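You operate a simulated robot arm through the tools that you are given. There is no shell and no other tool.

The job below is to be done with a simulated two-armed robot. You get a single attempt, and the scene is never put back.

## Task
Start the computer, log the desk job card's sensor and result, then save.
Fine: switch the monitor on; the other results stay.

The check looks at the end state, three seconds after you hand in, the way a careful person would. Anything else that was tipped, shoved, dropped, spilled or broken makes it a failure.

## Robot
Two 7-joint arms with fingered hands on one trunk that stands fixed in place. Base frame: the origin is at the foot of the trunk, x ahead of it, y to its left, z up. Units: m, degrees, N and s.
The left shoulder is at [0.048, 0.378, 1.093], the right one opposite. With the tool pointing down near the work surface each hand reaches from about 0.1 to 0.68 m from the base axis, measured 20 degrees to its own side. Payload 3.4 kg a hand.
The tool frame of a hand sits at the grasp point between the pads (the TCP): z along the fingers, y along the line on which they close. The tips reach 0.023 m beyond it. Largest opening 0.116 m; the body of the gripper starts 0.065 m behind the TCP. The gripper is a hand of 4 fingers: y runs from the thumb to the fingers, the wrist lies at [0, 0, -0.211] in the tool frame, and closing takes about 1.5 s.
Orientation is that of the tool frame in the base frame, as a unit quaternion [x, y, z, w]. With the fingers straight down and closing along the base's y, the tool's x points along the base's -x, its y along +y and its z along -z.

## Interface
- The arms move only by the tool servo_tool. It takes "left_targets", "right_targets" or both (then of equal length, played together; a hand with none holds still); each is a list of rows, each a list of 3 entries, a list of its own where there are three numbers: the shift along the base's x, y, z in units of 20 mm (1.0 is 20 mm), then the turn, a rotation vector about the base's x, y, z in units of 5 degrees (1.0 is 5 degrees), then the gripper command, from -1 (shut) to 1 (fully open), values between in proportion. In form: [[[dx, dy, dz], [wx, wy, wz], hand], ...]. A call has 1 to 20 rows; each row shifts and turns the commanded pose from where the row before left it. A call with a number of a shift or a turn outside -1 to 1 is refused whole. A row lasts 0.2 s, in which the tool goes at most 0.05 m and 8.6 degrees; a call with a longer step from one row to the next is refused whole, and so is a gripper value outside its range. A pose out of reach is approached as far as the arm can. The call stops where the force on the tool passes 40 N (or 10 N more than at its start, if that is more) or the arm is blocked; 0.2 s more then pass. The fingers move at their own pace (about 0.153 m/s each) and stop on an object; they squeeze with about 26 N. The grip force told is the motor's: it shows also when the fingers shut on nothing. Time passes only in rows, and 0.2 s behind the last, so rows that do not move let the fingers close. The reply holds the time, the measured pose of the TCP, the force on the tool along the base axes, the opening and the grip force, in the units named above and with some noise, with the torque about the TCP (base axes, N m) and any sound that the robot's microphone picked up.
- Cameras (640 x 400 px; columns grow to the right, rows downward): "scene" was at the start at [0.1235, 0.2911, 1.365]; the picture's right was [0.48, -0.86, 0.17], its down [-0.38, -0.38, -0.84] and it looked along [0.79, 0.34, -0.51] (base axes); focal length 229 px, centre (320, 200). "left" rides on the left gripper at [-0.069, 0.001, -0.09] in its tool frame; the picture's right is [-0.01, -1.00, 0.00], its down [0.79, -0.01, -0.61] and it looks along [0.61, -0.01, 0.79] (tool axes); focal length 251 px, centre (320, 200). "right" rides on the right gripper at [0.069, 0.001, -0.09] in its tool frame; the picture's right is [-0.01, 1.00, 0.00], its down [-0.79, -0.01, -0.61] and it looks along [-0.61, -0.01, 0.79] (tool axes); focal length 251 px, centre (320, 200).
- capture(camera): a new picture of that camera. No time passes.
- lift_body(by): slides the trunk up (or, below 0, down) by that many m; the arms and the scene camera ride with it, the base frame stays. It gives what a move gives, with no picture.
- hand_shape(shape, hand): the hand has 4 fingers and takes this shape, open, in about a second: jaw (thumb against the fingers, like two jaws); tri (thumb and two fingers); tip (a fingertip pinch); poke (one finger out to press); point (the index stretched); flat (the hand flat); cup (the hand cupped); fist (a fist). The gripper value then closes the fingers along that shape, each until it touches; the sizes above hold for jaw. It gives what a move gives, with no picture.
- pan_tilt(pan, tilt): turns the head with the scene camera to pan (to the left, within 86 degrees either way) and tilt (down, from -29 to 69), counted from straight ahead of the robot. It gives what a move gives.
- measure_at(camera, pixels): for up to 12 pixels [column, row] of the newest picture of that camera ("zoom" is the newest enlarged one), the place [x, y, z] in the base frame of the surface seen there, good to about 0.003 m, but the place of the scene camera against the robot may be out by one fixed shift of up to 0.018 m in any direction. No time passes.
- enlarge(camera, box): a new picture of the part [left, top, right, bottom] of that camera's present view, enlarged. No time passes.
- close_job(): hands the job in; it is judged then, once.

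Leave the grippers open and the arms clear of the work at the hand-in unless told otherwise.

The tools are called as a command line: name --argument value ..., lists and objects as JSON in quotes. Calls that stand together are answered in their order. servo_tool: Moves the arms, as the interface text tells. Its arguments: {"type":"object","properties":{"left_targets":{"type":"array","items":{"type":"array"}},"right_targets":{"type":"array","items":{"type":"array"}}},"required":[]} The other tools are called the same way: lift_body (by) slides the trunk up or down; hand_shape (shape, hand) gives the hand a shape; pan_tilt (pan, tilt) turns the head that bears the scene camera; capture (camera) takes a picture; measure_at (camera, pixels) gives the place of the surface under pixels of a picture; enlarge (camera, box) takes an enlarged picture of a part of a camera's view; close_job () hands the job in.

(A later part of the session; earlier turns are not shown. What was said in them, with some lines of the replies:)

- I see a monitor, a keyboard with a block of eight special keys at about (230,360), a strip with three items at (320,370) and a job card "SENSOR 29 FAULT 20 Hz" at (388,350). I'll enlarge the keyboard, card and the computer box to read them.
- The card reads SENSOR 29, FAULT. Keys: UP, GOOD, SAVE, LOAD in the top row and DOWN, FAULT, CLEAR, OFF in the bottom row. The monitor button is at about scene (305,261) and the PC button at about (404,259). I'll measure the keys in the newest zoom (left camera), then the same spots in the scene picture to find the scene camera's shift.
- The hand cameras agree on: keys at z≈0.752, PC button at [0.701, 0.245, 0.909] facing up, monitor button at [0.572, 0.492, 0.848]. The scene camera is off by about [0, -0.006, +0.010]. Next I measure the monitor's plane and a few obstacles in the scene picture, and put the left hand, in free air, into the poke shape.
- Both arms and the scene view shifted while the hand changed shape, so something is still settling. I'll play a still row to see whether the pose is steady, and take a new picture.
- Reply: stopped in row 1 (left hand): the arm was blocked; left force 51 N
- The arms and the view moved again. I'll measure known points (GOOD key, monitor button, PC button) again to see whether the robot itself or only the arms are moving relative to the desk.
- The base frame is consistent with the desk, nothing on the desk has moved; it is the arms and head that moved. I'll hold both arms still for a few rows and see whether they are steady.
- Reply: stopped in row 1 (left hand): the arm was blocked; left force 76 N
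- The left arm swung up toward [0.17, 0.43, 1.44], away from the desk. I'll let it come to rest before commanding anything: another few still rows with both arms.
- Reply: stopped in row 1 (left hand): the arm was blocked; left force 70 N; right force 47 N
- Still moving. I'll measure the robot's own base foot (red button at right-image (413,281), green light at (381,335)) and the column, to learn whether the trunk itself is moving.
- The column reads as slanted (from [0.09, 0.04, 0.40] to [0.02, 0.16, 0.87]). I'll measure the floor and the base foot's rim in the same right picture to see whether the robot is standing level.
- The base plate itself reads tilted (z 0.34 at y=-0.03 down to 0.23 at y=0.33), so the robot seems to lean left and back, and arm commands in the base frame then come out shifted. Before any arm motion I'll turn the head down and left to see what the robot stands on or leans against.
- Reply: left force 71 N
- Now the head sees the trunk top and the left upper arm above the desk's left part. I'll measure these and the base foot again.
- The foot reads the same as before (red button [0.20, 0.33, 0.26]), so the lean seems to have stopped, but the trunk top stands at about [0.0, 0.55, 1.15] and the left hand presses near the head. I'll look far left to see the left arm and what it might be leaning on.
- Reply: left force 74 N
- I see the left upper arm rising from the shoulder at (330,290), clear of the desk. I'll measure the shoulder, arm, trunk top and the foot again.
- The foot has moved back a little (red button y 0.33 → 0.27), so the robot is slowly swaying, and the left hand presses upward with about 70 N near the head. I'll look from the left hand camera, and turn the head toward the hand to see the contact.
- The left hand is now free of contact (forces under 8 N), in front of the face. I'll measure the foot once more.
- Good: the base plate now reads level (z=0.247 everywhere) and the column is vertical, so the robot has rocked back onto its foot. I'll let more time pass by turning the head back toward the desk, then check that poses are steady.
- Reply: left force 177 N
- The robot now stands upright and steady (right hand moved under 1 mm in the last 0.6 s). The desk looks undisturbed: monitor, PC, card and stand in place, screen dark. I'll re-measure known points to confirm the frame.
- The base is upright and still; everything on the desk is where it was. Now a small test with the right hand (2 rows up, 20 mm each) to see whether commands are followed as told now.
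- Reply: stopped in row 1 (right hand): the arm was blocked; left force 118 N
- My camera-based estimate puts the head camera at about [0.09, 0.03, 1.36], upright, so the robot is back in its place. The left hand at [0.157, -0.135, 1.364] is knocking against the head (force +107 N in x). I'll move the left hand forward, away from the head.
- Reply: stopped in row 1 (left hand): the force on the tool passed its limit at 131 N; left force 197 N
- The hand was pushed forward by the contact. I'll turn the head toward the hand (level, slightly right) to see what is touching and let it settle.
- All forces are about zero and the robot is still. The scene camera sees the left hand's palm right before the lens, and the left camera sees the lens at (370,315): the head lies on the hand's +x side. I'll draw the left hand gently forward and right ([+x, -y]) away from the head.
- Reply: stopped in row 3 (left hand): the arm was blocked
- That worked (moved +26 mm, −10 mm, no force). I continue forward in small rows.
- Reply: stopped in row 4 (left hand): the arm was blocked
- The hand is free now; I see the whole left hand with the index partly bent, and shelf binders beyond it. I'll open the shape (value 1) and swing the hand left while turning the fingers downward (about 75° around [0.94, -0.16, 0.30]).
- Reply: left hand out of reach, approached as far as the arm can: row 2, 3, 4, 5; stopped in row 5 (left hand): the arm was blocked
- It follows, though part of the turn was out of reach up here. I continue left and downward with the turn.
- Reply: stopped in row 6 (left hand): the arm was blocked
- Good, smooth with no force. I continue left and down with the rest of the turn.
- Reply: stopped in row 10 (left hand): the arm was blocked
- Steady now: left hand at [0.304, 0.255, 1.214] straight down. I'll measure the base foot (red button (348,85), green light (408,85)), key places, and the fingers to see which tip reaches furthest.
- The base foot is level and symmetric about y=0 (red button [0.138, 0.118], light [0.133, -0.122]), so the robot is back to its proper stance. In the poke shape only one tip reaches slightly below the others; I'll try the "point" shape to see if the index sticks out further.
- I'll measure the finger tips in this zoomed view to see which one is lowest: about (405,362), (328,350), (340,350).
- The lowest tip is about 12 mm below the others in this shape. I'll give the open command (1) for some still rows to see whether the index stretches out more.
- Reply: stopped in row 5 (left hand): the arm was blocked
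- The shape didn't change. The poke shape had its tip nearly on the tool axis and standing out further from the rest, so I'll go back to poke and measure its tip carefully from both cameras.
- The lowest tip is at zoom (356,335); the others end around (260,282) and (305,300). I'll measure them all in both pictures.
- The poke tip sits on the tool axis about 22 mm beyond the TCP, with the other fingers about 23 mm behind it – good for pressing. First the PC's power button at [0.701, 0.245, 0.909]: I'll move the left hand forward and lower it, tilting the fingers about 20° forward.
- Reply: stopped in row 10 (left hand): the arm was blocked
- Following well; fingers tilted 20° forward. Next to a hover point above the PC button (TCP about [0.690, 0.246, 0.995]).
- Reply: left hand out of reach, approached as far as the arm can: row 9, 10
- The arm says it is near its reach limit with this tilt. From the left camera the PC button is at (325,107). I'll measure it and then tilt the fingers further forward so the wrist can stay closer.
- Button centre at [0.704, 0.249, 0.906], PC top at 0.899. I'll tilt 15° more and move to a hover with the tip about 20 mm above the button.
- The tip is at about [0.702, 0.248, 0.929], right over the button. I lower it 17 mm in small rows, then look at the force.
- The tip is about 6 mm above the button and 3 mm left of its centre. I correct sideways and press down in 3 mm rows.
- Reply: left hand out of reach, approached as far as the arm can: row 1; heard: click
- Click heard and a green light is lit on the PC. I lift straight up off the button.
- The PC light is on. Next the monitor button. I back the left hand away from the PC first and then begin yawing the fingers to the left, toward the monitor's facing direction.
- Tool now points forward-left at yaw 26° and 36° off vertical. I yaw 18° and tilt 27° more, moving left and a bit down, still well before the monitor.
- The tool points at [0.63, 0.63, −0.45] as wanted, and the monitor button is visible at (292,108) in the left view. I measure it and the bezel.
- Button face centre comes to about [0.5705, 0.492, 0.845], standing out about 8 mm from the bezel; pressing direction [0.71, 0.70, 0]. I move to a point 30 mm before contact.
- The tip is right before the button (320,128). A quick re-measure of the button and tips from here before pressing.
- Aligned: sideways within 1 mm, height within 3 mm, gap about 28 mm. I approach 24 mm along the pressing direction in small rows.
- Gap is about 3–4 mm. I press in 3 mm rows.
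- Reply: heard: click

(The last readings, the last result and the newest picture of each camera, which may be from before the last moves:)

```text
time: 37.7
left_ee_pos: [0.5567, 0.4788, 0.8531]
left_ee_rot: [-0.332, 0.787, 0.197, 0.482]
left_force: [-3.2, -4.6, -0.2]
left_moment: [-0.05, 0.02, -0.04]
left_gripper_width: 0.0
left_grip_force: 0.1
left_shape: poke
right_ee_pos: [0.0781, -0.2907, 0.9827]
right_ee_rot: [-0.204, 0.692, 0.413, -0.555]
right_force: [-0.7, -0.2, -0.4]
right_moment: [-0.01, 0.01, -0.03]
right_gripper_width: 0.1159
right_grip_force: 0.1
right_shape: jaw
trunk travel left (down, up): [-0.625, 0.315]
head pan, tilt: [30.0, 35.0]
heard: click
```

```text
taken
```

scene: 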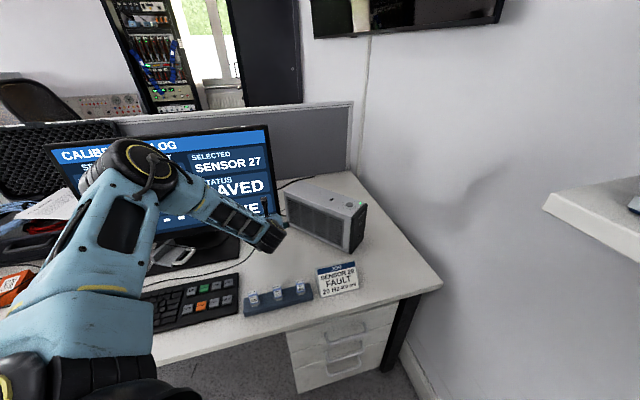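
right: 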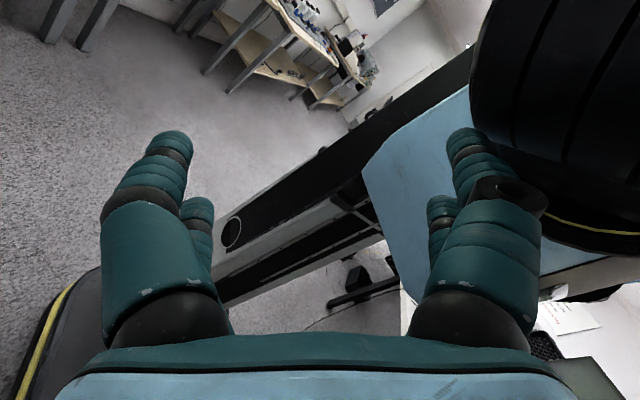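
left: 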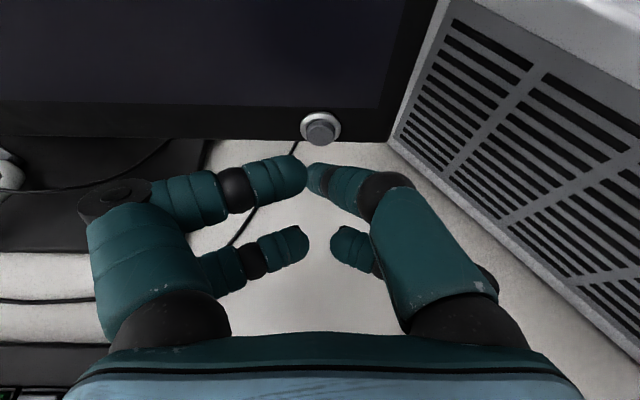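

Click heard and the screen came on: it shows a calibration log, "SELECTED SENSOR 27". I back straight off the button, then away from the screen.

servo_tool --left_targets '[[[-0.3, -0.29, 0], [0, 0, 0], 1], [[-0.7, -0.69, 0], [0, 0, 0], 1], [[-0.7, -0.69, 0.3], [0, 0, 0], 1], [[-0.7, -0.7, 0.6], [0, 0, 0], 1], [[-0.5, -0.8, 0.8], [0, 0, 0], 1], [[-0.2, -0.8, 0.8], [-0.5, 0.6, 0], 1], [[0, -0.8, 0.8], [-0.5, 0.6, 0], 1]]'

capture --camera "scene"

capture --camera "left"

```text
time: 39.3
left_ee_pos: [0.4938, 0.3837, 0.9168]
left_ee_rot: [-0.343, 0.818, 0.181, 0.425]
left_force: [-0.2, -0.2, 0.0]
left_moment: [0.03, -0.02, -0.02]
left_gripper_width: 0.0002
left_grip_force: 0.0
left_shape: poke
right_ee_pos: [0.0771, -0.2904, 0.9825]
right_ee_rot: [-0.204, 0.692, 0.415, -0.555]
right_force: [0.1, 0.4, 0.8]
right_moment: [0.01, 0.0, -0.04]
right_gripper_width: 0.1161
right_grip_force: 0.0
right_shape: jaw
trunk travel left (down, up): [-0.625, 0.315]
head pan, tilt: [30.0, 35.0]
```

```text
taken
```

scene: 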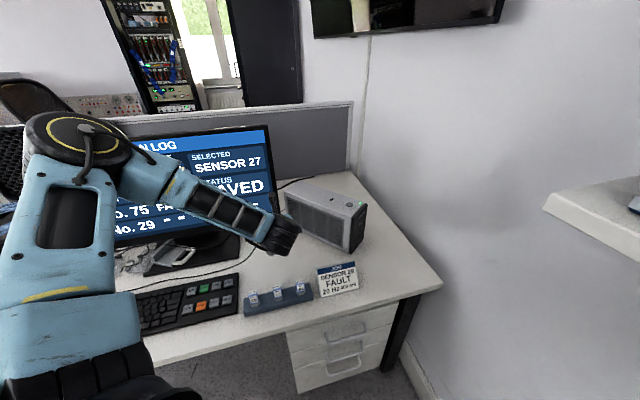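

```text
taken
```

left: 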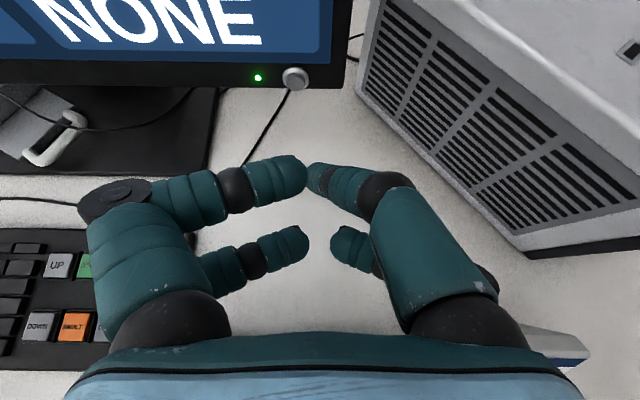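

The monitor is on (green light). I now take the hand toward the keyboard while turning the fingers straight down.

servo_tool --left_targets '[[[-0.8, 0, 0.3], [-0.66, 0.64, 0], 1], [[-0.8, 0, 0.3], [-0.66, 0.64, 0], 1], [[-0.8, 0, 0.3], [-0.66, 0.64, 0], 1], [[-0.8, 0.2, 0.3], [-0.66, 0.64, 0], 1], [[-0.8, 0.2, 0], [-0.66, 0.64, 0], 1], [[-0.8, 0.2, 0], [-0.66, 0.64, 0], 1], [[-0.8, 0.2, 0], [-0.66, 0.64, 0], 1], [[-0.8, 0.4, 0], [-0.66, 0.64, 0], 1], [[-0.8, 0.4, 0], [-0.66, 0.64, 0], 1], [[-0.8, 0.4, 0], [-0.66, 0.64, 0], 1], [[-0.8, 0.4, 0], [-0.66, 0.64, 0], 1], [[-0.8, 0.4, 0], [-0.66, 0.64, 0], 1]]'

capture --camera "scene"

capture --camera "left"

```text
time: 41.9
left_ee_pos: [0.3024, 0.4408, 0.9427]
left_ee_rot: [-0.391, 0.92, 0.001, -0.002]
left_force: [1.4, -0.6, 0.1]
left_moment: [-0.01, -0.01, 0.0]
left_gripper_width: 0.0
left_grip_force: 0.1
left_shape: poke
right_ee_pos: [0.0764, -0.2892, 0.9819]
right_ee_rot: [-0.203, 0.692, 0.414, -0.556]
right_force: [0.4, 0.7, 1.1]
right_moment: [-0.03, 0.0, -0.01]
right_gripper_width: 0.1159
right_grip_force: 0.0
right_shape: jaw
trunk travel left (down, up): [-0.625, 0.315]
head pan, tilt: [30.0, 35.0]
```

```text
taken
```

scene: 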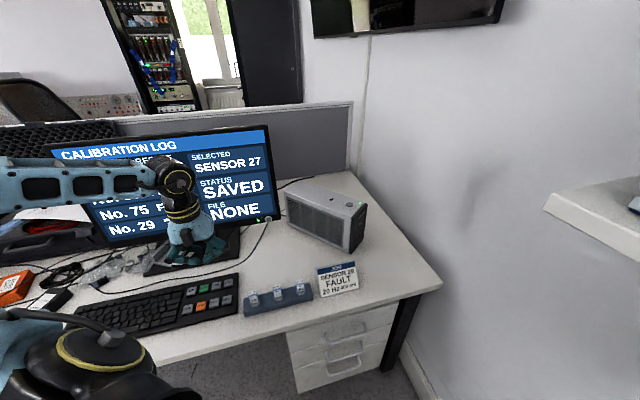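

```text
taken
```

left: 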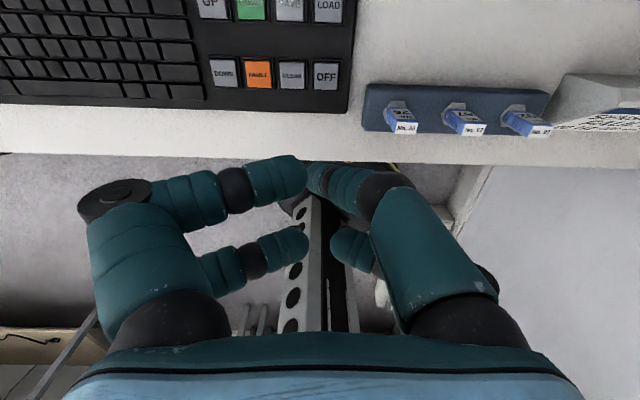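

Fingers straight down now. The screen is partly hidden by the forearm; I enlarge the screen and measure the keys in the left view.

enlarge --camera "scene" --box '[40, 110, 290, 260]'

measure_at --camera "left" --pixels '[[211, 6], [250, 6], [290, 6], [328, 8], [223, 73], [257, 74], [291, 74], [326, 74], [310, 100], [350, 100], [313, 178]]'

```text
2.56 times, centred on (165, 185) of scene
```

zoom: 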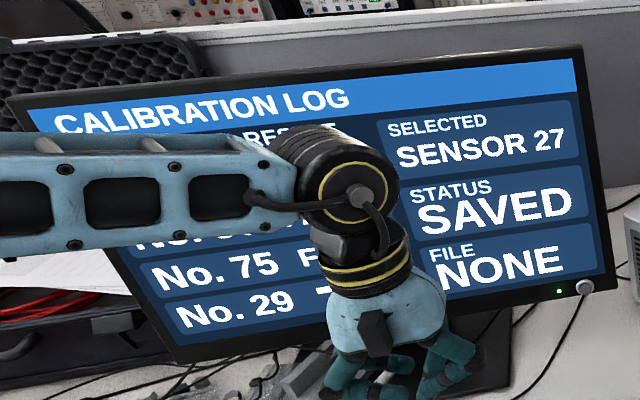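

```text
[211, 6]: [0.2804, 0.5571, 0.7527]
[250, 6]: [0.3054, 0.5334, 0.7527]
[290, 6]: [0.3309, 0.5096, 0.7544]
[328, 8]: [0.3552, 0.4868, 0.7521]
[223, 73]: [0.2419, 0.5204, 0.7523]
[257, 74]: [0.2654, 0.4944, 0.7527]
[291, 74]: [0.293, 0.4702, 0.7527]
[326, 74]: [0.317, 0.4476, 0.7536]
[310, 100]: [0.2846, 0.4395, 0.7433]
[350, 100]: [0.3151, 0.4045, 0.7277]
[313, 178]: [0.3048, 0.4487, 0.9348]
```

Screen: SELECTED SENSOR 27, STATUS SAVED, FILE NONE; the list ends with "No. 75 F…" and "No. 29 –". To read the whole list I draw the hand back toward the robot.

servo_tool --left_targets '[[[-1, 0.3, 0.3], [0, 0, 0], 1], [[-1, 0.3, 0.3], [0, 0, 0], 1], [[-1, 0.3, 0.3], [0, 0, 0], 1], [[-1, 0.3, 0], [0, 0, 0], 1], [[-1, 0.3, 0], [0, 0, 0], 1], [[-1, 0.3, 0], [0, 0, 0], 1], [[-0.5, 0.3, 0], [0, 0, 0], 1]]'

enlarge --camera "scene" --box '[40, 110, 290, 260]'

capture --camera "scene"

```text
time: 43.5
left_ee_pos: [0.1722, 0.4826, 0.9611]
left_ee_rot: [-0.391, 0.92, 0.001, -0.002]
left_force: [-0.1, -0.2, -0.2]
left_moment: [0.02, -0.05, -0.02]
left_gripper_width: 0.0
left_grip_force: 0.0
left_shape: poke
right_ee_pos: [0.0775, -0.2894, 0.9819]
right_ee_rot: [-0.203, 0.692, 0.414, -0.556]
right_force: [-0.6, 1.1, 0.6]
right_moment: [0.03, 0.0, 0.01]
right_gripper_width: 0.1161
right_grip_force: 0.0
right_shape: jaw
trunk travel left (down, up): [-0.625, 0.315]
head pan, tilt: [30.0, 35.0]
```

```text
2.56 times, centred on (165, 185) of scene
```

zoom: 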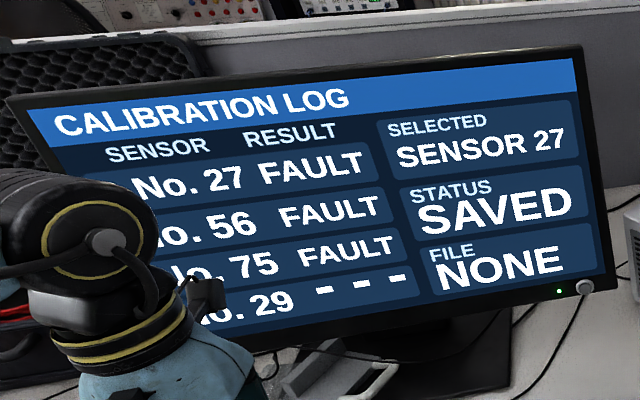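

```text
taken
```

scene: 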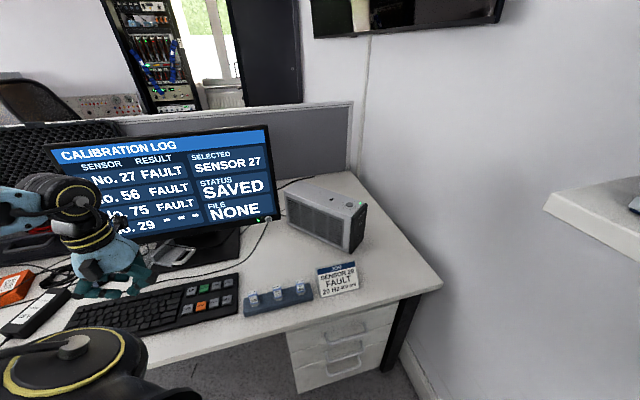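

List: No. 27 FAULT, No. 56 FAULT, No. 75 FAULT, No. 29 – – –; selected is 27. So three DOWN presses should reach 29, then FAULT, then SAVE, checking after each. I move over the DOWN key at [0.242, 0.520, 0.752].

servo_tool --left_targets '[[[0.44, 0.23, -0.6], [0, 0, 0], 1], [[0.44, 0.23, -0.6], [0, 0, 0], 1], [[0.44, 0.23, -0.6], [0, 0, 0], 1], [[0.44, 0.23, -0.6], [0, 0, 0], 1], [[0.44, 0.23, -0.6], [0, 0, 0], 1], [[0.44, 0.23, -0.6], [0, 0, 0], 1], [[0.44, 0.23, -0.6], [0, 0, 0], 1], [[0.44, 0.23, -0.6], [0, 0, 0], 1]]'

capture --camera "left"

capture --camera "scene"

```text
time: 45.3
left_ee_pos: [0.2449, 0.5205, 0.8669]
left_ee_rot: [-0.392, 0.92, 0.001, -0.001]
left_force: [0.5, 0.1, 0.2]
left_moment: [0.04, 0.02, 0.0]
left_gripper_width: 0.0
left_grip_force: 0.0
left_shape: poke
right_ee_pos: [0.0777, -0.2909, 0.9826]
right_ee_rot: [-0.204, 0.691, 0.414, -0.556]
right_force: [-0.8, -0.4, 0.2]
right_moment: [0.03, -0.02, -0.02]
right_gripper_width: 0.1159
right_grip_force: 0.1
right_shape: jaw
trunk travel left (down, up): [-0.625, 0.315]
head pan, tilt: [30.0, 35.0]
```

```text
taken
```

left: 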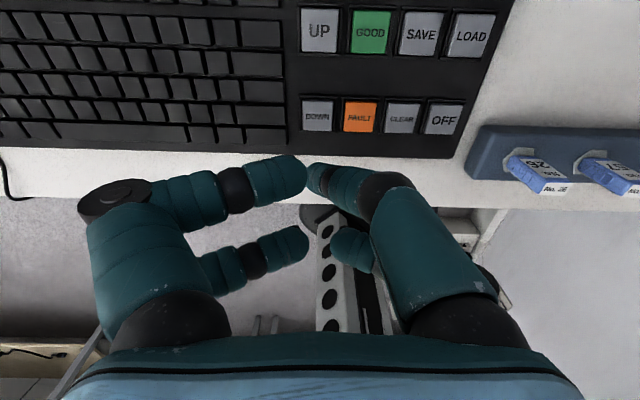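

```text
taken
```

scene: 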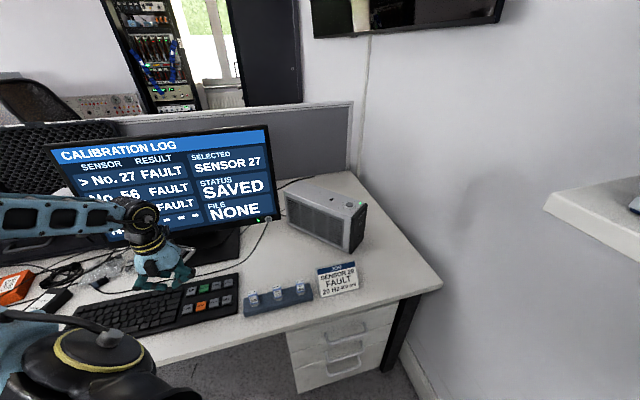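

Good view: DOWN at (318,116), FAULT at (360,116), SAVE at (421,34), UP at (319,30). I measure these from here.

measure_at --camera "left" --pixels '[[318, 116], [303, 116], [333, 116], [318, 103], [318, 130], [360, 117], [421, 34], [319, 30], [402, 118], [443, 119], [313, 178], [370, 32]]'

```text
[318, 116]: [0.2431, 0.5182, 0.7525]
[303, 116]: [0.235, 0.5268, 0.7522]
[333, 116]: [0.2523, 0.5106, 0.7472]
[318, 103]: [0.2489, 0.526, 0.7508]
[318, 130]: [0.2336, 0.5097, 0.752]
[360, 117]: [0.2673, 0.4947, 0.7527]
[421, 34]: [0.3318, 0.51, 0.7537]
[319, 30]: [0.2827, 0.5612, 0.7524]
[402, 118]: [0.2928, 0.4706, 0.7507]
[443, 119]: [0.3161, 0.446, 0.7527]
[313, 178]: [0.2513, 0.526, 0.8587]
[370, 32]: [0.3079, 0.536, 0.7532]
```

The tip is about 3 mm off the DOWN key's centre. I correct and go down 78 mm, to about 13 mm above the key.

servo_tool --left_targets '[[[-0.1, -0.08, -0.7], [0, 0, 0], 1], [[-0.07, -0.07, -0.8], [0, 0, 0], 1], [[0, 0, -0.8], [0, 0, 0], 1], [[0, 0, -0.7], [0, 0, 0], 1], [[0, 0, -0.6], [0, 0, 0], 1], [[0, 0, -0.3], [0, 0, 0], 1]]'

enlarge --camera "left" --box '[220, 60, 460, 220]'

```text
time: 46.7
left_ee_pos: [0.24, 0.5174, 0.7874]
left_ee_rot: [-0.391, 0.92, 0.001, -0.002]
left_force: [0.0, 0.4, -0.4]
left_moment: [0.01, 0.0, 0.02]
left_gripper_width: 0.0001
left_grip_force: 0.0
left_shape: poke
right_ee_pos: [0.0779, -0.2895, 0.9812]
right_ee_rot: [-0.203, 0.692, 0.414, -0.556]
right_force: [0.0, 0.1, -0.5]
right_moment: [0.0, 0.0, -0.02]
right_gripper_width: 0.1162
right_grip_force: 0.0
right_shape: jaw
trunk travel left (down, up): [-0.625, 0.315]
head pan, tilt: [30.0, 35.0]
```

```text
2.50 times, centred on (340, 140) of left
```

zoom: 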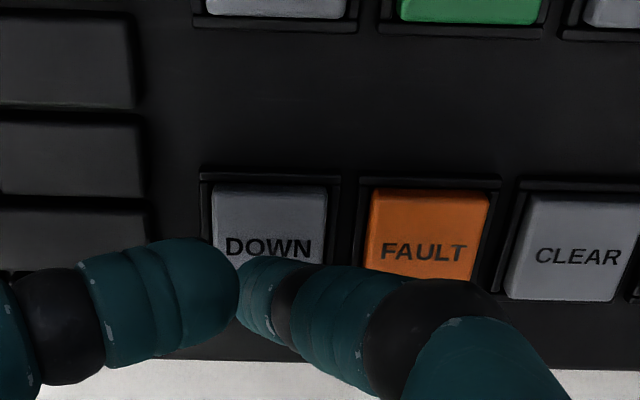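

The tip is above the DOWN key with about 12 mm to go. I descend with a small +x correction and watch for the click.

servo_tool --left_targets '[[[0.12, 0, -0.2], [0, 0, 0], 1], [[0, 0, -0.2], [0, 0, 0], 1], [[0, 0, -0.15], [0, 0, 0], 1]]'

enlarge --camera "scene" --box '[40, 110, 290, 260]'

```text
time: 47.5
left_ee_pos: [0.2443, 0.5195, 0.776]
left_ee_rot: [-0.391, 0.92, 0.002, -0.001]
left_force: [-1.1, 0.1, 0.4]
left_moment: [0.0, -0.03, 0.0]
left_gripper_width: 0.0001
left_grip_force: 0.0
left_shape: poke
right_ee_pos: [0.078, -0.2889, 0.981]
right_ee_rot: [-0.203, 0.691, 0.415, -0.556]
right_force: [0.4, 0.3, 0.6]
right_moment: [0.0, -0.01, 0.02]
right_gripper_width: 0.1163
right_grip_force: 0.1
right_shape: jaw
trunk travel left (down, up): [-0.625, 0.315]
head pan, tilt: [30.0, 35.0]
heard: click
```

```text
2.56 times, centred on (165, 185) of scene
```

zoom: 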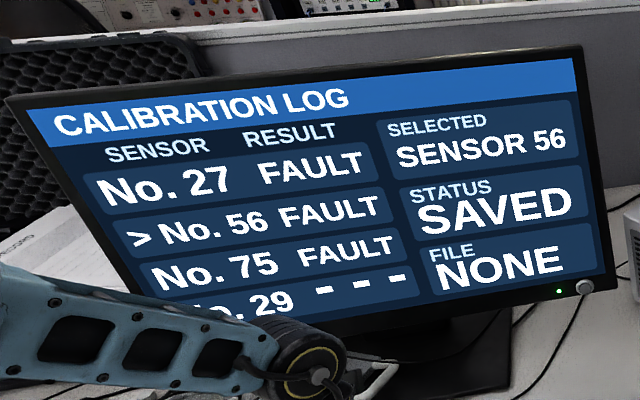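

Click, and the selection moved to No. 56 with no other change. I raise 14 mm to release and press once more.

servo_tool --left_targets '[[[0, 0, 0.4], [0, 0, 0], 1], [[0, 0, 0.4], [0, 0, 0], 1], [[0, 0, 0], [0, 0, 0], 1]]'

enlarge --camera "left" --box '[220, 60, 460, 220]'

enlarge --camera "scene" --box '[40, 110, 290, 260]'

```text
time: 48.3
left_ee_pos: [0.2438, 0.5181, 0.7926]
left_ee_rot: [-0.392, 0.92, 0.001, -0.002]
left_force: [0.4, 0.1, 0.6]
left_moment: [-0.01, 0.01, 0.02]
left_gripper_width: 0.0
left_grip_force: 0.0
left_shape: poke
right_ee_pos: [0.0774, -0.2904, 0.9813]
right_ee_rot: [-0.203, 0.692, 0.414, -0.556]
right_force: [0.8, 0.0, -0.7]
right_moment: [-0.01, 0.03, 0.01]
right_gripper_width: 0.1162
right_grip_force: 0.0
right_shape: jaw
trunk travel left (down, up): [-0.625, 0.315]
head pan, tilt: [30.0, 35.0]
```

```text
2.50 times, centred on (340, 140) of left
```

zoom: 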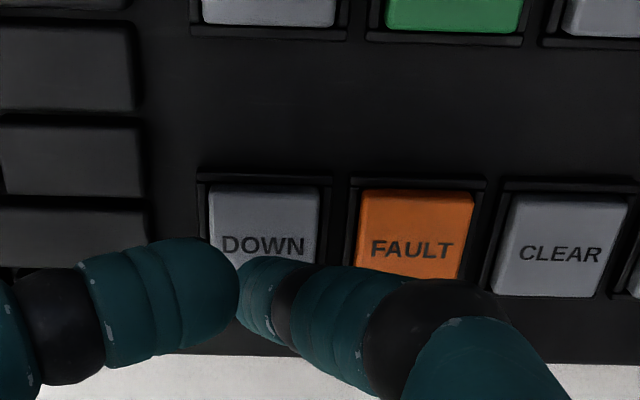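

```text
2.56 times, centred on (165, 185) of scene
```

zoom: 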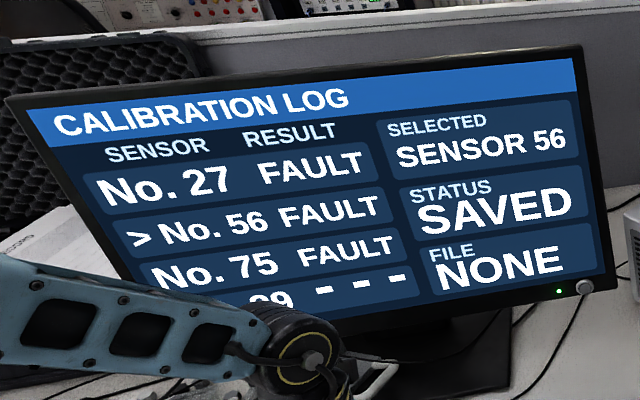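

Selection stable at 56. Second DOWN press: lower 16.5 mm.

servo_tool --left_targets '[[[0, 0, -0.3], [0, 0, 0], 1], [[0, 0, -0.3], [0, 0, 0], 1], [[0, 0, -0.23], [0, 0, 0], 1]]'

enlarge --camera "scene" --box '[40, 110, 290, 260]'

```text
time: 49.1
left_ee_pos: [0.2437, 0.5193, 0.7759]
left_ee_rot: [-0.392, 0.92, 0.001, -0.002]
left_force: [1.0, -0.9, 1.5]
left_moment: [-0.04, 0.01, -0.01]
left_gripper_width: 0.0001
left_grip_force: 0.1
left_shape: poke
right_ee_pos: [0.0773, -0.2887, 0.9807]
right_ee_rot: [-0.203, 0.692, 0.414, -0.556]
right_force: [0.8, -0.6, 0.0]
right_moment: [-0.01, -0.01, 0.01]
right_gripper_width: 0.116
right_grip_force: 0.1
right_shape: jaw
trunk travel left (down, up): [-0.625, 0.315]
head pan, tilt: [30.0, 35.0]
heard: click
```

```text
2.56 times, centred on (165, 185) of scene
```

zoom: 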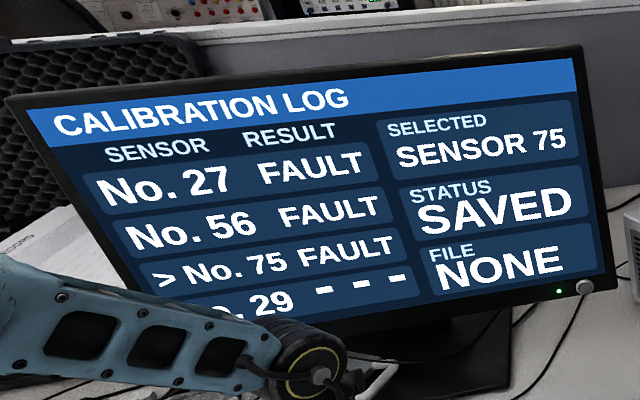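

Selected is now 75. I raise and press DOWN a third time.

servo_tool --left_targets '[[[0, 0, 0.4], [0, 0, 0], 1], [[0, 0, 0.4], [0, 0, 0], 1], [[0, 0, 0], [0, 0, 0], 1]]'

servo_tool --left_targets '[[[0, 0, -0.3], [0, 0, 0], 1], [[0, 0, -0.3], [0, 0, 0], 1], [[0, 0, -0.23], [0, 0, 0], 1]]'

enlarge --camera "scene" --box '[40, 110, 290, 260]'

```text
time: 49.9
left_ee_pos: [0.2435, 0.5177, 0.7911]
left_ee_rot: [-0.392, 0.92, 0.001, -0.001]
left_force: [-0.3, -0.9, -0.2]
left_moment: [0.02, -0.01, 0.0]
left_gripper_width: 0.0
left_grip_force: 0.0
left_shape: poke
right_ee_pos: [0.0777, -0.289, 0.9815]
right_ee_rot: [-0.203, 0.691, 0.414, -0.556]
right_force: [-0.9, 0.6, -0.5]
right_moment: [0.03, -0.02, 0.0]
right_gripper_width: 0.1159
right_grip_force: 0.1
right_shape: jaw
trunk travel left (down, up): [-0.625, 0.315]
head pan, tilt: [30.0, 35.0]
```

```text
time: 50.7
left_ee_pos: [0.2434, 0.5188, 0.7749]
left_ee_rot: [-0.392, 0.92, 0.001, -0.001]
left_force: [-0.9, -0.8, 2.2]
left_moment: [0.02, -0.01, -0.02]
left_gripper_width: 0.0
left_grip_force: 0.1
left_shape: poke
right_ee_pos: [0.076, -0.2898, 0.981]
right_ee_rot: [-0.204, 0.692, 0.414, -0.556]
right_force: [0.6, 0.2, -0.5]
right_moment: [0.02, 0.01, 0.04]
right_gripper_width: 0.116
right_grip_force: 0.1
right_shape: jaw
trunk travel left (down, up): [-0.625, 0.315]
head pan, tilt: [30.0, 35.0]
heard: click
```

```text
2.56 times, centred on (165, 185) of scene
```

zoom: 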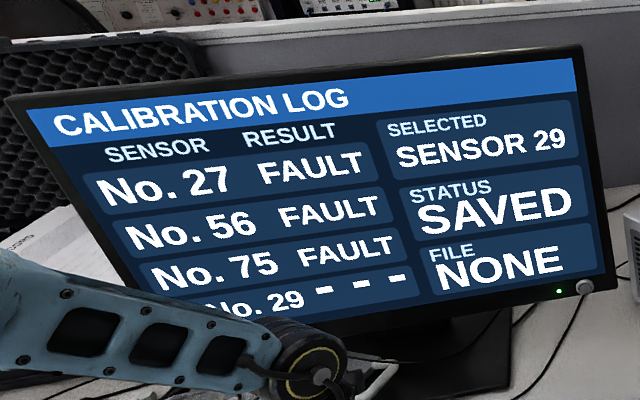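

SELECTED SENSOR 29. I raise 25 mm and move over to the orange FAULT key at [0.266, 0.494].

servo_tool --left_targets '[[[0, 0, 0.6], [0, 0, 0], 1], [[0, 0, 0.6], [0, 0, 0], 1], [[0.4, -0.42, 0], [0, 0, 0], 1], [[0.4, -0.42, 0], [0, 0, 0], 1], [[0.38, -0.4, 0], [0, 0, 0], 1], [[0, 0, 0], [0, 0, 0], 1]]'

enlarge --camera "left" --box '[220, 60, 460, 220]'

enlarge --camera "scene" --box '[40, 110, 290, 260]'

```text
time: 52.1
left_ee_pos: [0.2662, 0.493, 0.7978]
left_ee_rot: [-0.392, 0.92, 0.0, -0.002]
left_force: [0.1, -0.2, -0.1]
left_moment: [0.02, 0.0, -0.03]
left_gripper_width: 0.0001
left_grip_force: 0.0
left_shape: poke
right_ee_pos: [0.0786, -0.2903, 0.9819]
right_ee_rot: [-0.203, 0.691, 0.414, -0.556]
right_force: [-1.0, 0.2, -0.1]
right_moment: [0.0, 0.0, 0.0]
right_gripper_width: 0.1161
right_grip_force: 0.0
right_shape: jaw
trunk travel left (down, up): [-0.625, 0.315]
head pan, tilt: [30.0, 35.0]
```

```text
2.50 times, centred on (340, 140) of left
```

zoom: 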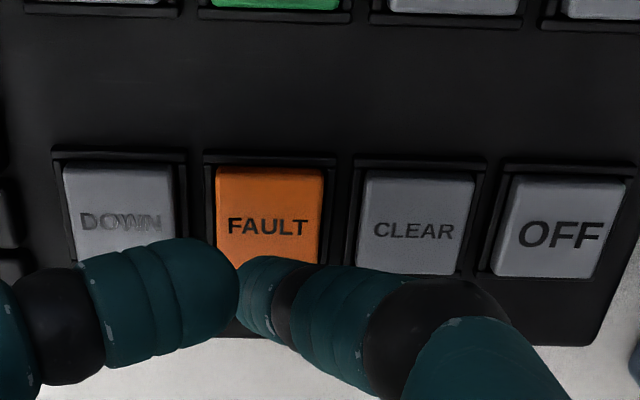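

```text
2.56 times, centred on (165, 185) of scene
```

zoom: 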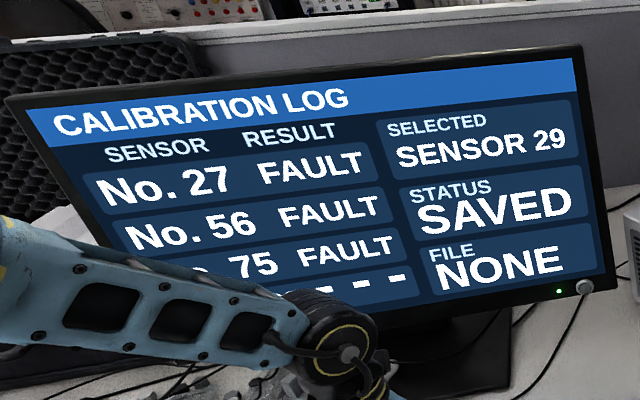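

The tip is over the FAULT key. I lower 22 mm to press it.

servo_tool --left_targets '[[[0.04, 0.02, -0.4], [0, 0, 0], 1], [[0, 0, -0.3], [0, 0, 0], 1], [[0, 0, -0.22], [0, 0, 0], 1], [[0, 0, -0.19], [0, 0, 0], 1]]'

enlarge --camera "scene" --box '[40, 110, 290, 260]'

```text
time: 53.1
left_ee_pos: [0.2667, 0.4946, 0.7755]
left_ee_rot: [-0.391, 0.92, 0.002, -0.002]
left_force: [0.0, -0.7, 1.7]
left_moment: [-0.05, -0.03, 0.02]
left_gripper_width: 0.0
left_grip_force: 0.0
left_shape: poke
right_ee_pos: [0.0783, -0.2902, 0.9824]
right_ee_rot: [-0.204, 0.691, 0.414, -0.556]
right_force: [0.5, -1.2, 0.1]
right_moment: [-0.03, -0.02, 0.02]
right_gripper_width: 0.1164
right_grip_force: 0.1
right_shape: jaw
trunk travel left (down, up): [-0.625, 0.315]
head pan, tilt: [30.0, 35.0]
heard: click
```

```text
2.56 times, centred on (165, 185) of scene
```

zoom: 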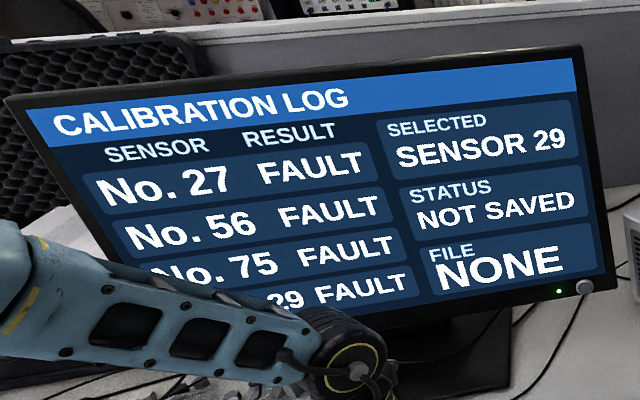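

No. 29 now shows FAULT and STATUS NOT SAVED. I raise 30 mm and move over to the SAVE key at [0.331, 0.510].

servo_tool --left_targets '[[[0, 0, 0.7], [0, 0, 0], 1], [[0, 0, 0.7], [0, 0, 0], 1], [[0.65, 0.16, 0.1], [0, 0, 0], 1], [[0.65, 0.16, 0], [0, 0, 0], 1], [[0.65, 0.16, 0], [0, 0, 0], 1], [[0.65, 0.16, 0], [0, 0, 0], 1], [[0.65, 0.16, 0], [0, 0, 0], 1], [[0, 0, 0], [0, 0, 0], 1]]'

enlarge --camera "left" --box '[220, 60, 460, 220]'

capture --camera "scene"

```text
time: 54.9
left_ee_pos: [0.3326, 0.5098, 0.8065]
left_ee_rot: [-0.393, 0.92, 0.002, -0.002]
left_force: [-0.9, 0.2, 0.1]
left_moment: [0.03, -0.03, 0.01]
left_gripper_width: 0.0001
left_grip_force: 0.2
left_shape: poke
right_ee_pos: [0.0786, -0.2904, 0.9821]
right_ee_rot: [-0.204, 0.692, 0.413, -0.556]
right_force: [0.4, 0.2, -0.1]
right_moment: [-0.01, -0.01, -0.04]
right_gripper_width: 0.1162
right_grip_force: 0.0
right_shape: jaw
trunk travel left (down, up): [-0.625, 0.315]
head pan, tilt: [30.0, 35.0]
```

```text
2.50 times, centred on (340, 140) of left
```

zoom: 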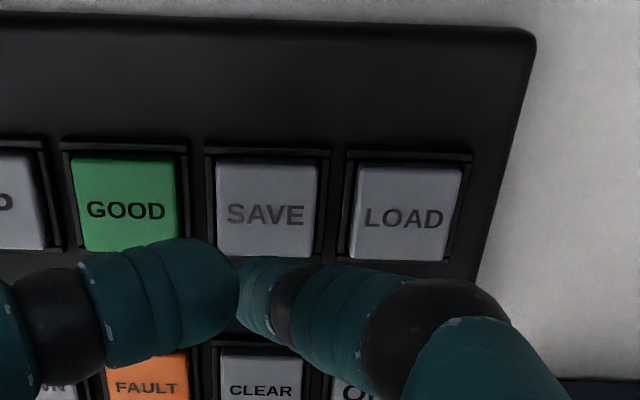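

```text
taken
```

scene: 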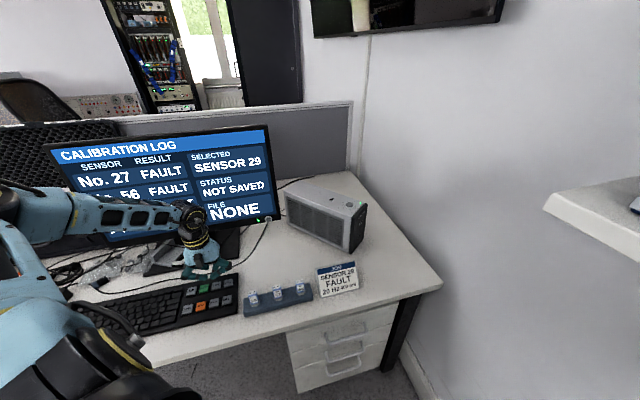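

The tip is over the SAVE key. I lower 31 mm to press it.

servo_tool --left_targets '[[[0, 0.06, -0.5], [0, 0, 0], 1], [[0, 0, -0.4], [0, 0, 0], 1], [[0, 0, -0.3], [0, 0, 0], 1], [[0, 0, -0.2], [0, 0, 0], 1], [[0, 0, -0.16], [0, 0, 0], 1]]'

enlarge --camera "scene" --box '[40, 110, 290, 260]'

```text
time: 56.1
left_ee_pos: [0.3316, 0.5118, 0.776]
left_ee_rot: [-0.393, 0.92, 0.002, -0.002]
left_force: [-0.3, -0.4, 1.8]
left_moment: [0.0, 0.0, 0.01]
left_gripper_width: 0.0002
left_grip_force: 0.0
left_shape: poke
right_ee_pos: [0.0785, -0.29, 0.9826]
right_ee_rot: [-0.204, 0.691, 0.414, -0.557]
right_force: [0.0, -0.1, -0.5]
right_moment: [0.01, -0.03, -0.03]
right_gripper_width: 0.1161
right_grip_force: 0.1
right_shape: jaw
trunk travel left (down, up): [-0.625, 0.315]
head pan, tilt: [30.0, 35.0]
heard: click
```

```text
2.56 times, centred on (165, 185) of scene
```

zoom: 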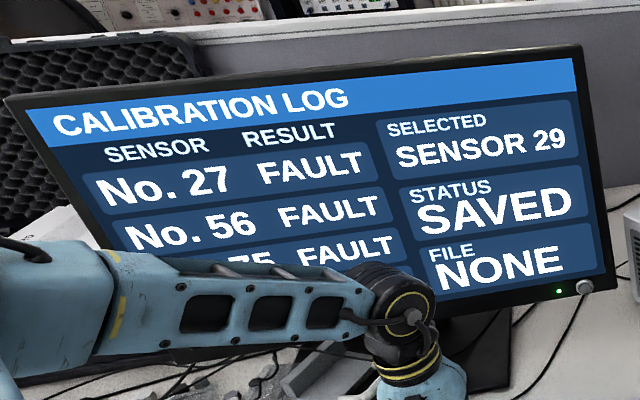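

STATUS SAVED. I lift straight up off the key and draw the hand up and back, clear of the desk.

servo_tool --left_targets '[[[0, 0, 0.6], [0, 0, 0], 1], [[0, 0, 1], [0, 0, 0], 1], [[0, 0, 1], [0, 0, 0], 1], [[-0.5, 0, 1], [0, 0, 0], 1], [[-0.8, 0, 1], [0, 0, 0], 1], [[-0.8, 0, 1], [0, 0, 0], 1], [[-0.8, 0, 1], [0, 0, 0], 1], [[-0.8, 0, 1], [0, 0, 0], 1], [[-0.8, 0, 0.5], [0, 0, 0], 1], [[-0.8, 0, 0.3], [0, 0, 0], 1]]'

capture --camera "scene"

capture --camera "left"

```text
time: 58.3
left_ee_pos: [0.2267, 0.506, 0.9419]
left_ee_rot: [-0.392, 0.92, 0.001, -0.002]
left_force: [0.2, -1.1, -0.3]
left_moment: [0.0, 0.0, 0.0]
left_gripper_width: 0.0
left_grip_force: 0.0
left_shape: poke
right_ee_pos: [0.0783, -0.2899, 0.9814]
right_ee_rot: [-0.204, 0.692, 0.414, -0.556]
right_force: [-0.4, 0.4, -0.4]
right_moment: [0.0, -0.01, 0.01]
right_gripper_width: 0.1162
right_grip_force: 0.0
right_shape: jaw
trunk travel left (down, up): [-0.625, 0.315]
head pan, tilt: [30.0, 35.0]
```

```text
taken
```

scene: 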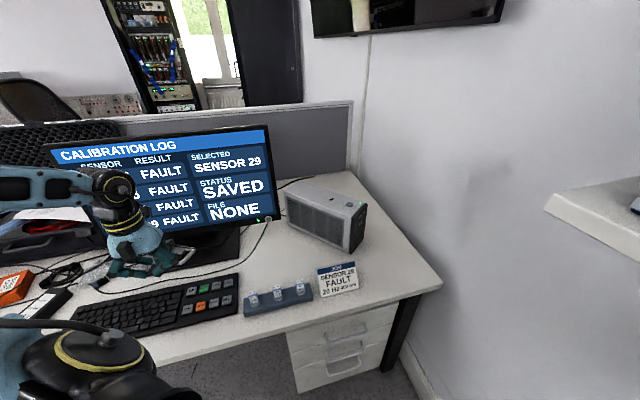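

```text
taken
```

left: 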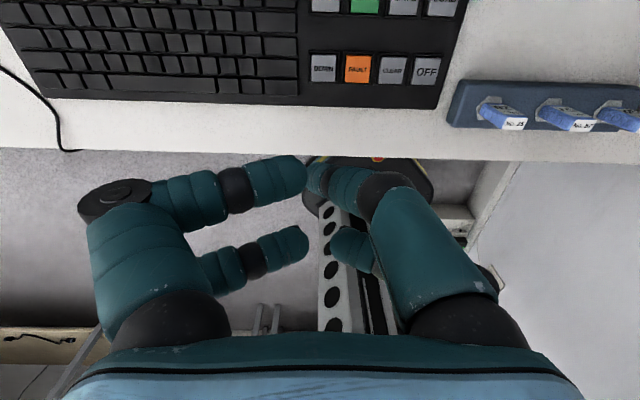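

SAVED with the hand off the key. I go a bit further back and up so the whole screen and desk are visible.

servo_tool --left_targets '[[[-0.5, 0, 1], [0, 0, 0], 1], [[-0.5, 0, 1], [0, 0, 0], 1], [[-0.5, 0, 1], [0, 0, 0], 1], [[-0.5, 0, 1], [0, 0, 0], 1], [[-0.3, 0.5, 1], [0, 0, 0], 1], [[-0.3, 0.5, 1], [0, 0, 0], 1]]'

hand_shape --shape "jaw" --hand "left"

capture --camera "scene"

enlarge --camera "scene" --box '[40, 110, 290, 260]'

enlarge --camera "scene" --box '[150, 160, 450, 350]'

```text
time: 59.7
left_ee_pos: [0.1741, 0.524, 1.0628]
left_ee_rot: [-0.392, 0.92, 0.002, -0.002]
left_force: [0.8, -0.2, -0.1]
left_moment: [0.0, 0.01, -0.03]
left_gripper_width: 0.0
left_grip_force: 0.1
left_shape: poke
right_ee_pos: [0.0786, -0.2894, 0.9816]
right_ee_rot: [-0.205, 0.691, 0.413, -0.556]
right_force: [0.0, -0.6, -0.7]
right_moment: [0.0, 0.01, 0.02]
right_gripper_width: 0.1159
right_grip_force: 0.1
right_shape: jaw
trunk travel left (down, up): [-0.625, 0.315]
head pan, tilt: [30.0, 35.0]
```

```text
time: 60.6
left_ee_pos: [0.1747, 0.5249, 1.0628]
left_ee_rot: [-0.392, 0.92, 0.001, -0.001]
left_force: [0.3, 0.9, -0.4]
left_moment: [0.04, 0.0, -0.01]
left_gripper_width: 0.1159
left_grip_force: 0.1
left_shape: jaw
right_ee_pos: [0.0781, -0.2897, 0.9803]
right_ee_rot: [-0.204, 0.691, 0.414, -0.556]
right_force: [-0.8, -0.4, 0.1]
right_moment: [-0.02, -0.02, 0.0]
right_gripper_width: 0.1158
right_grip_force: 0.1
right_shape: jaw
trunk travel left (down, up): [-0.625, 0.315]
head pan, tilt: [30.0, 35.0]
```

```text
taken
```

scene: 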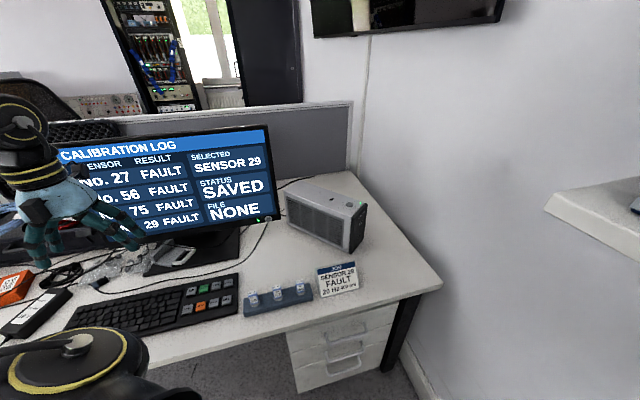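

```text
2.56 times, centred on (165, 185) of scene
```

zoom: 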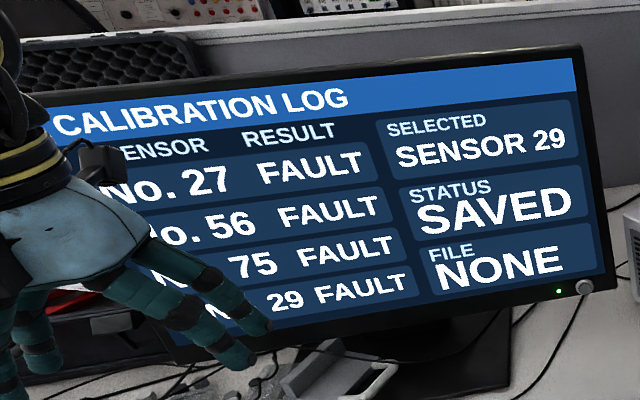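

```text
2.11 times, centred on (300, 255) of scene
```

zoom: 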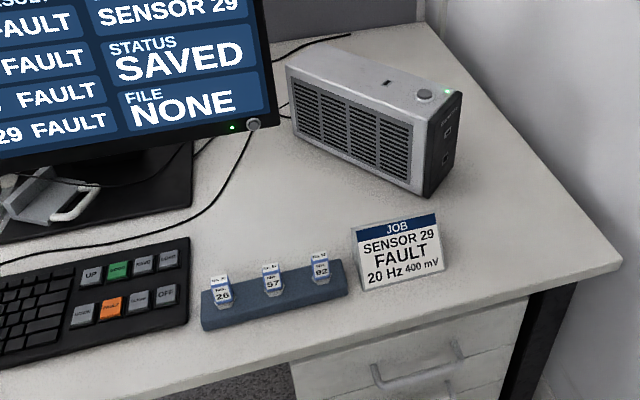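

Final state reads: 27 FAULT, 56 FAULT, 75 FAULT, 29 FAULT, STATUS SAVED; monitor and PC lights on, desk items in place. I raise the left hand a bit more and look left and right for anything disturbed during the early sway.

servo_tool --left_targets '[[[0, 0, 1], [0, 0, 0], 1], [[0, 0, 1], [0, 0, 0], 1], [[0, 0, 1], [0, 0, 0], 1], [[0, 0, 1], [0, 0, 0], 1], [[0, 0, 0], [0, 0, 0], 1]]'

pan_tilt --pan 75 --tilt 30

capture --camera "scene"

pan_tilt --pan -45 --tilt 20

capture --camera "scene"

capture --camera "left"

```text
time: 61.8
left_ee_pos: [0.1737, 0.523, 1.1424]
left_ee_rot: [-0.393, 0.919, 0.001, -0.002]
left_force: [-0.4, -0.3, 0.1]
left_moment: [0.01, 0.01, 0.0]
left_gripper_width: 0.1161
left_grip_force: 0.1
left_shape: jaw
right_ee_pos: [0.0801, -0.2894, 0.9816]
right_ee_rot: [-0.205, 0.691, 0.413, -0.556]
right_force: [0.3, -0.5, -0.1]
right_moment: [0.01, -0.02, -0.02]
right_gripper_width: 0.1159
right_grip_force: 0.0
right_shape: jaw
trunk travel left (down, up): [-0.625, 0.315]
head pan, tilt: [30.0, 35.0]
```

```text
time: 62.9
left_ee_pos: [0.1745, 0.5237, 1.1427]
left_ee_rot: [-0.393, 0.92, 0.001, -0.001]
left_force: [-0.1, -0.4, 0.3]
left_moment: [0.01, 0.04, 0.01]
left_gripper_width: 0.116
left_grip_force: 0.1
left_shape: jaw
right_ee_pos: [0.0791, -0.2886, 0.983]
right_ee_rot: [-0.203, 0.691, 0.413, -0.557]
right_force: [-0.1, 0.6, 0.0]
right_moment: [0.0, 0.01, 0.0]
right_gripper_width: 0.1159
right_grip_force: 0.1
right_shape: jaw
trunk travel left (down, up): [-0.625, 0.315]
head pan, tilt: [75.0, 30.0]
```

```text
taken
```

scene: 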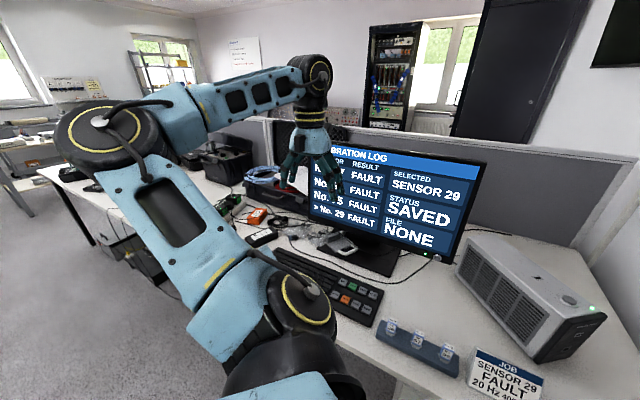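

```text
time: 64.9
left_ee_pos: [0.1751, 0.5236, 1.1435]
left_ee_rot: [-0.393, 0.92, 0.001, -0.002]
left_force: [0.2, -0.3, 0.9]
left_moment: [-0.06, -0.01, -0.02]
left_gripper_width: 0.116
left_grip_force: 0.2
left_shape: jaw
right_ee_pos: [0.0792, -0.2896, 0.9824]
right_ee_rot: [-0.204, 0.692, 0.413, -0.556]
right_force: [0.5, 0.3, -0.1]
right_moment: [-0.01, 0.01, 0.01]
right_gripper_width: 0.1162
right_grip_force: 0.0
right_shape: jaw
trunk travel left (down, up): [-0.625, 0.315]
head pan, tilt: [-45.0, 20.0]
```

```text
taken
```

scene: 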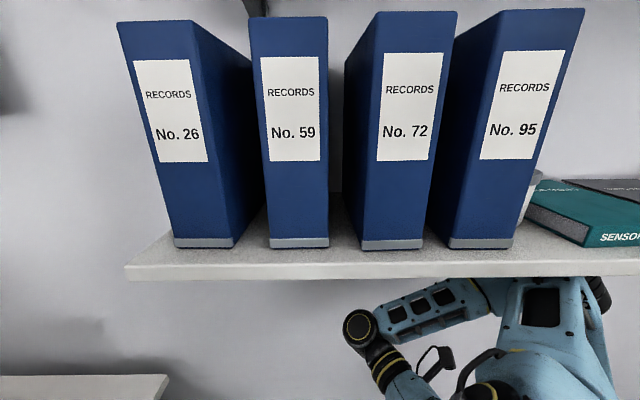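

```text
taken
```

left: 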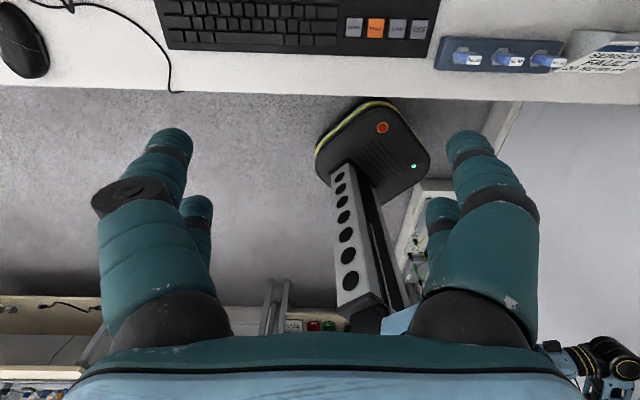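

All items stand: binders on the shelf upright, the desk items in place, the screen shows "> No. 29 FAULT", SAVED, with the other results unchanged. Both hands are open and clear, and the robot is steady. I hand the job in.

close_job

```text
The job is handed in.
```

The job is done and handed in. Sensor 29 is logged as FAULT and the log's status reads SAVED.

- **Computer and monitor:** I pressed both power buttons. Each one clicked and its green light came on.
- **Log:** I pressed DOWN three times to reach sensor 29, then FAULT, then SAVE. The screen went to NOT SAVED after FAULT and back to SAVED after SAVE. FILE still reads NONE, as it did before I started.
- **Other results:** Sensors 27, 56 and 75 still show FAULT, unchanged.

**Robot sway:** at the start the robot was leaning, and it swayed for about ten seconds. During that time the left hand knocked against the robot's own head, with forces up to about 170 N on the tool. It then settled upright before I touched anything on the desk. At the end I looked over the desk and the shelf and saw nothing moved or tipped.

Both hands are open and clear of the work.
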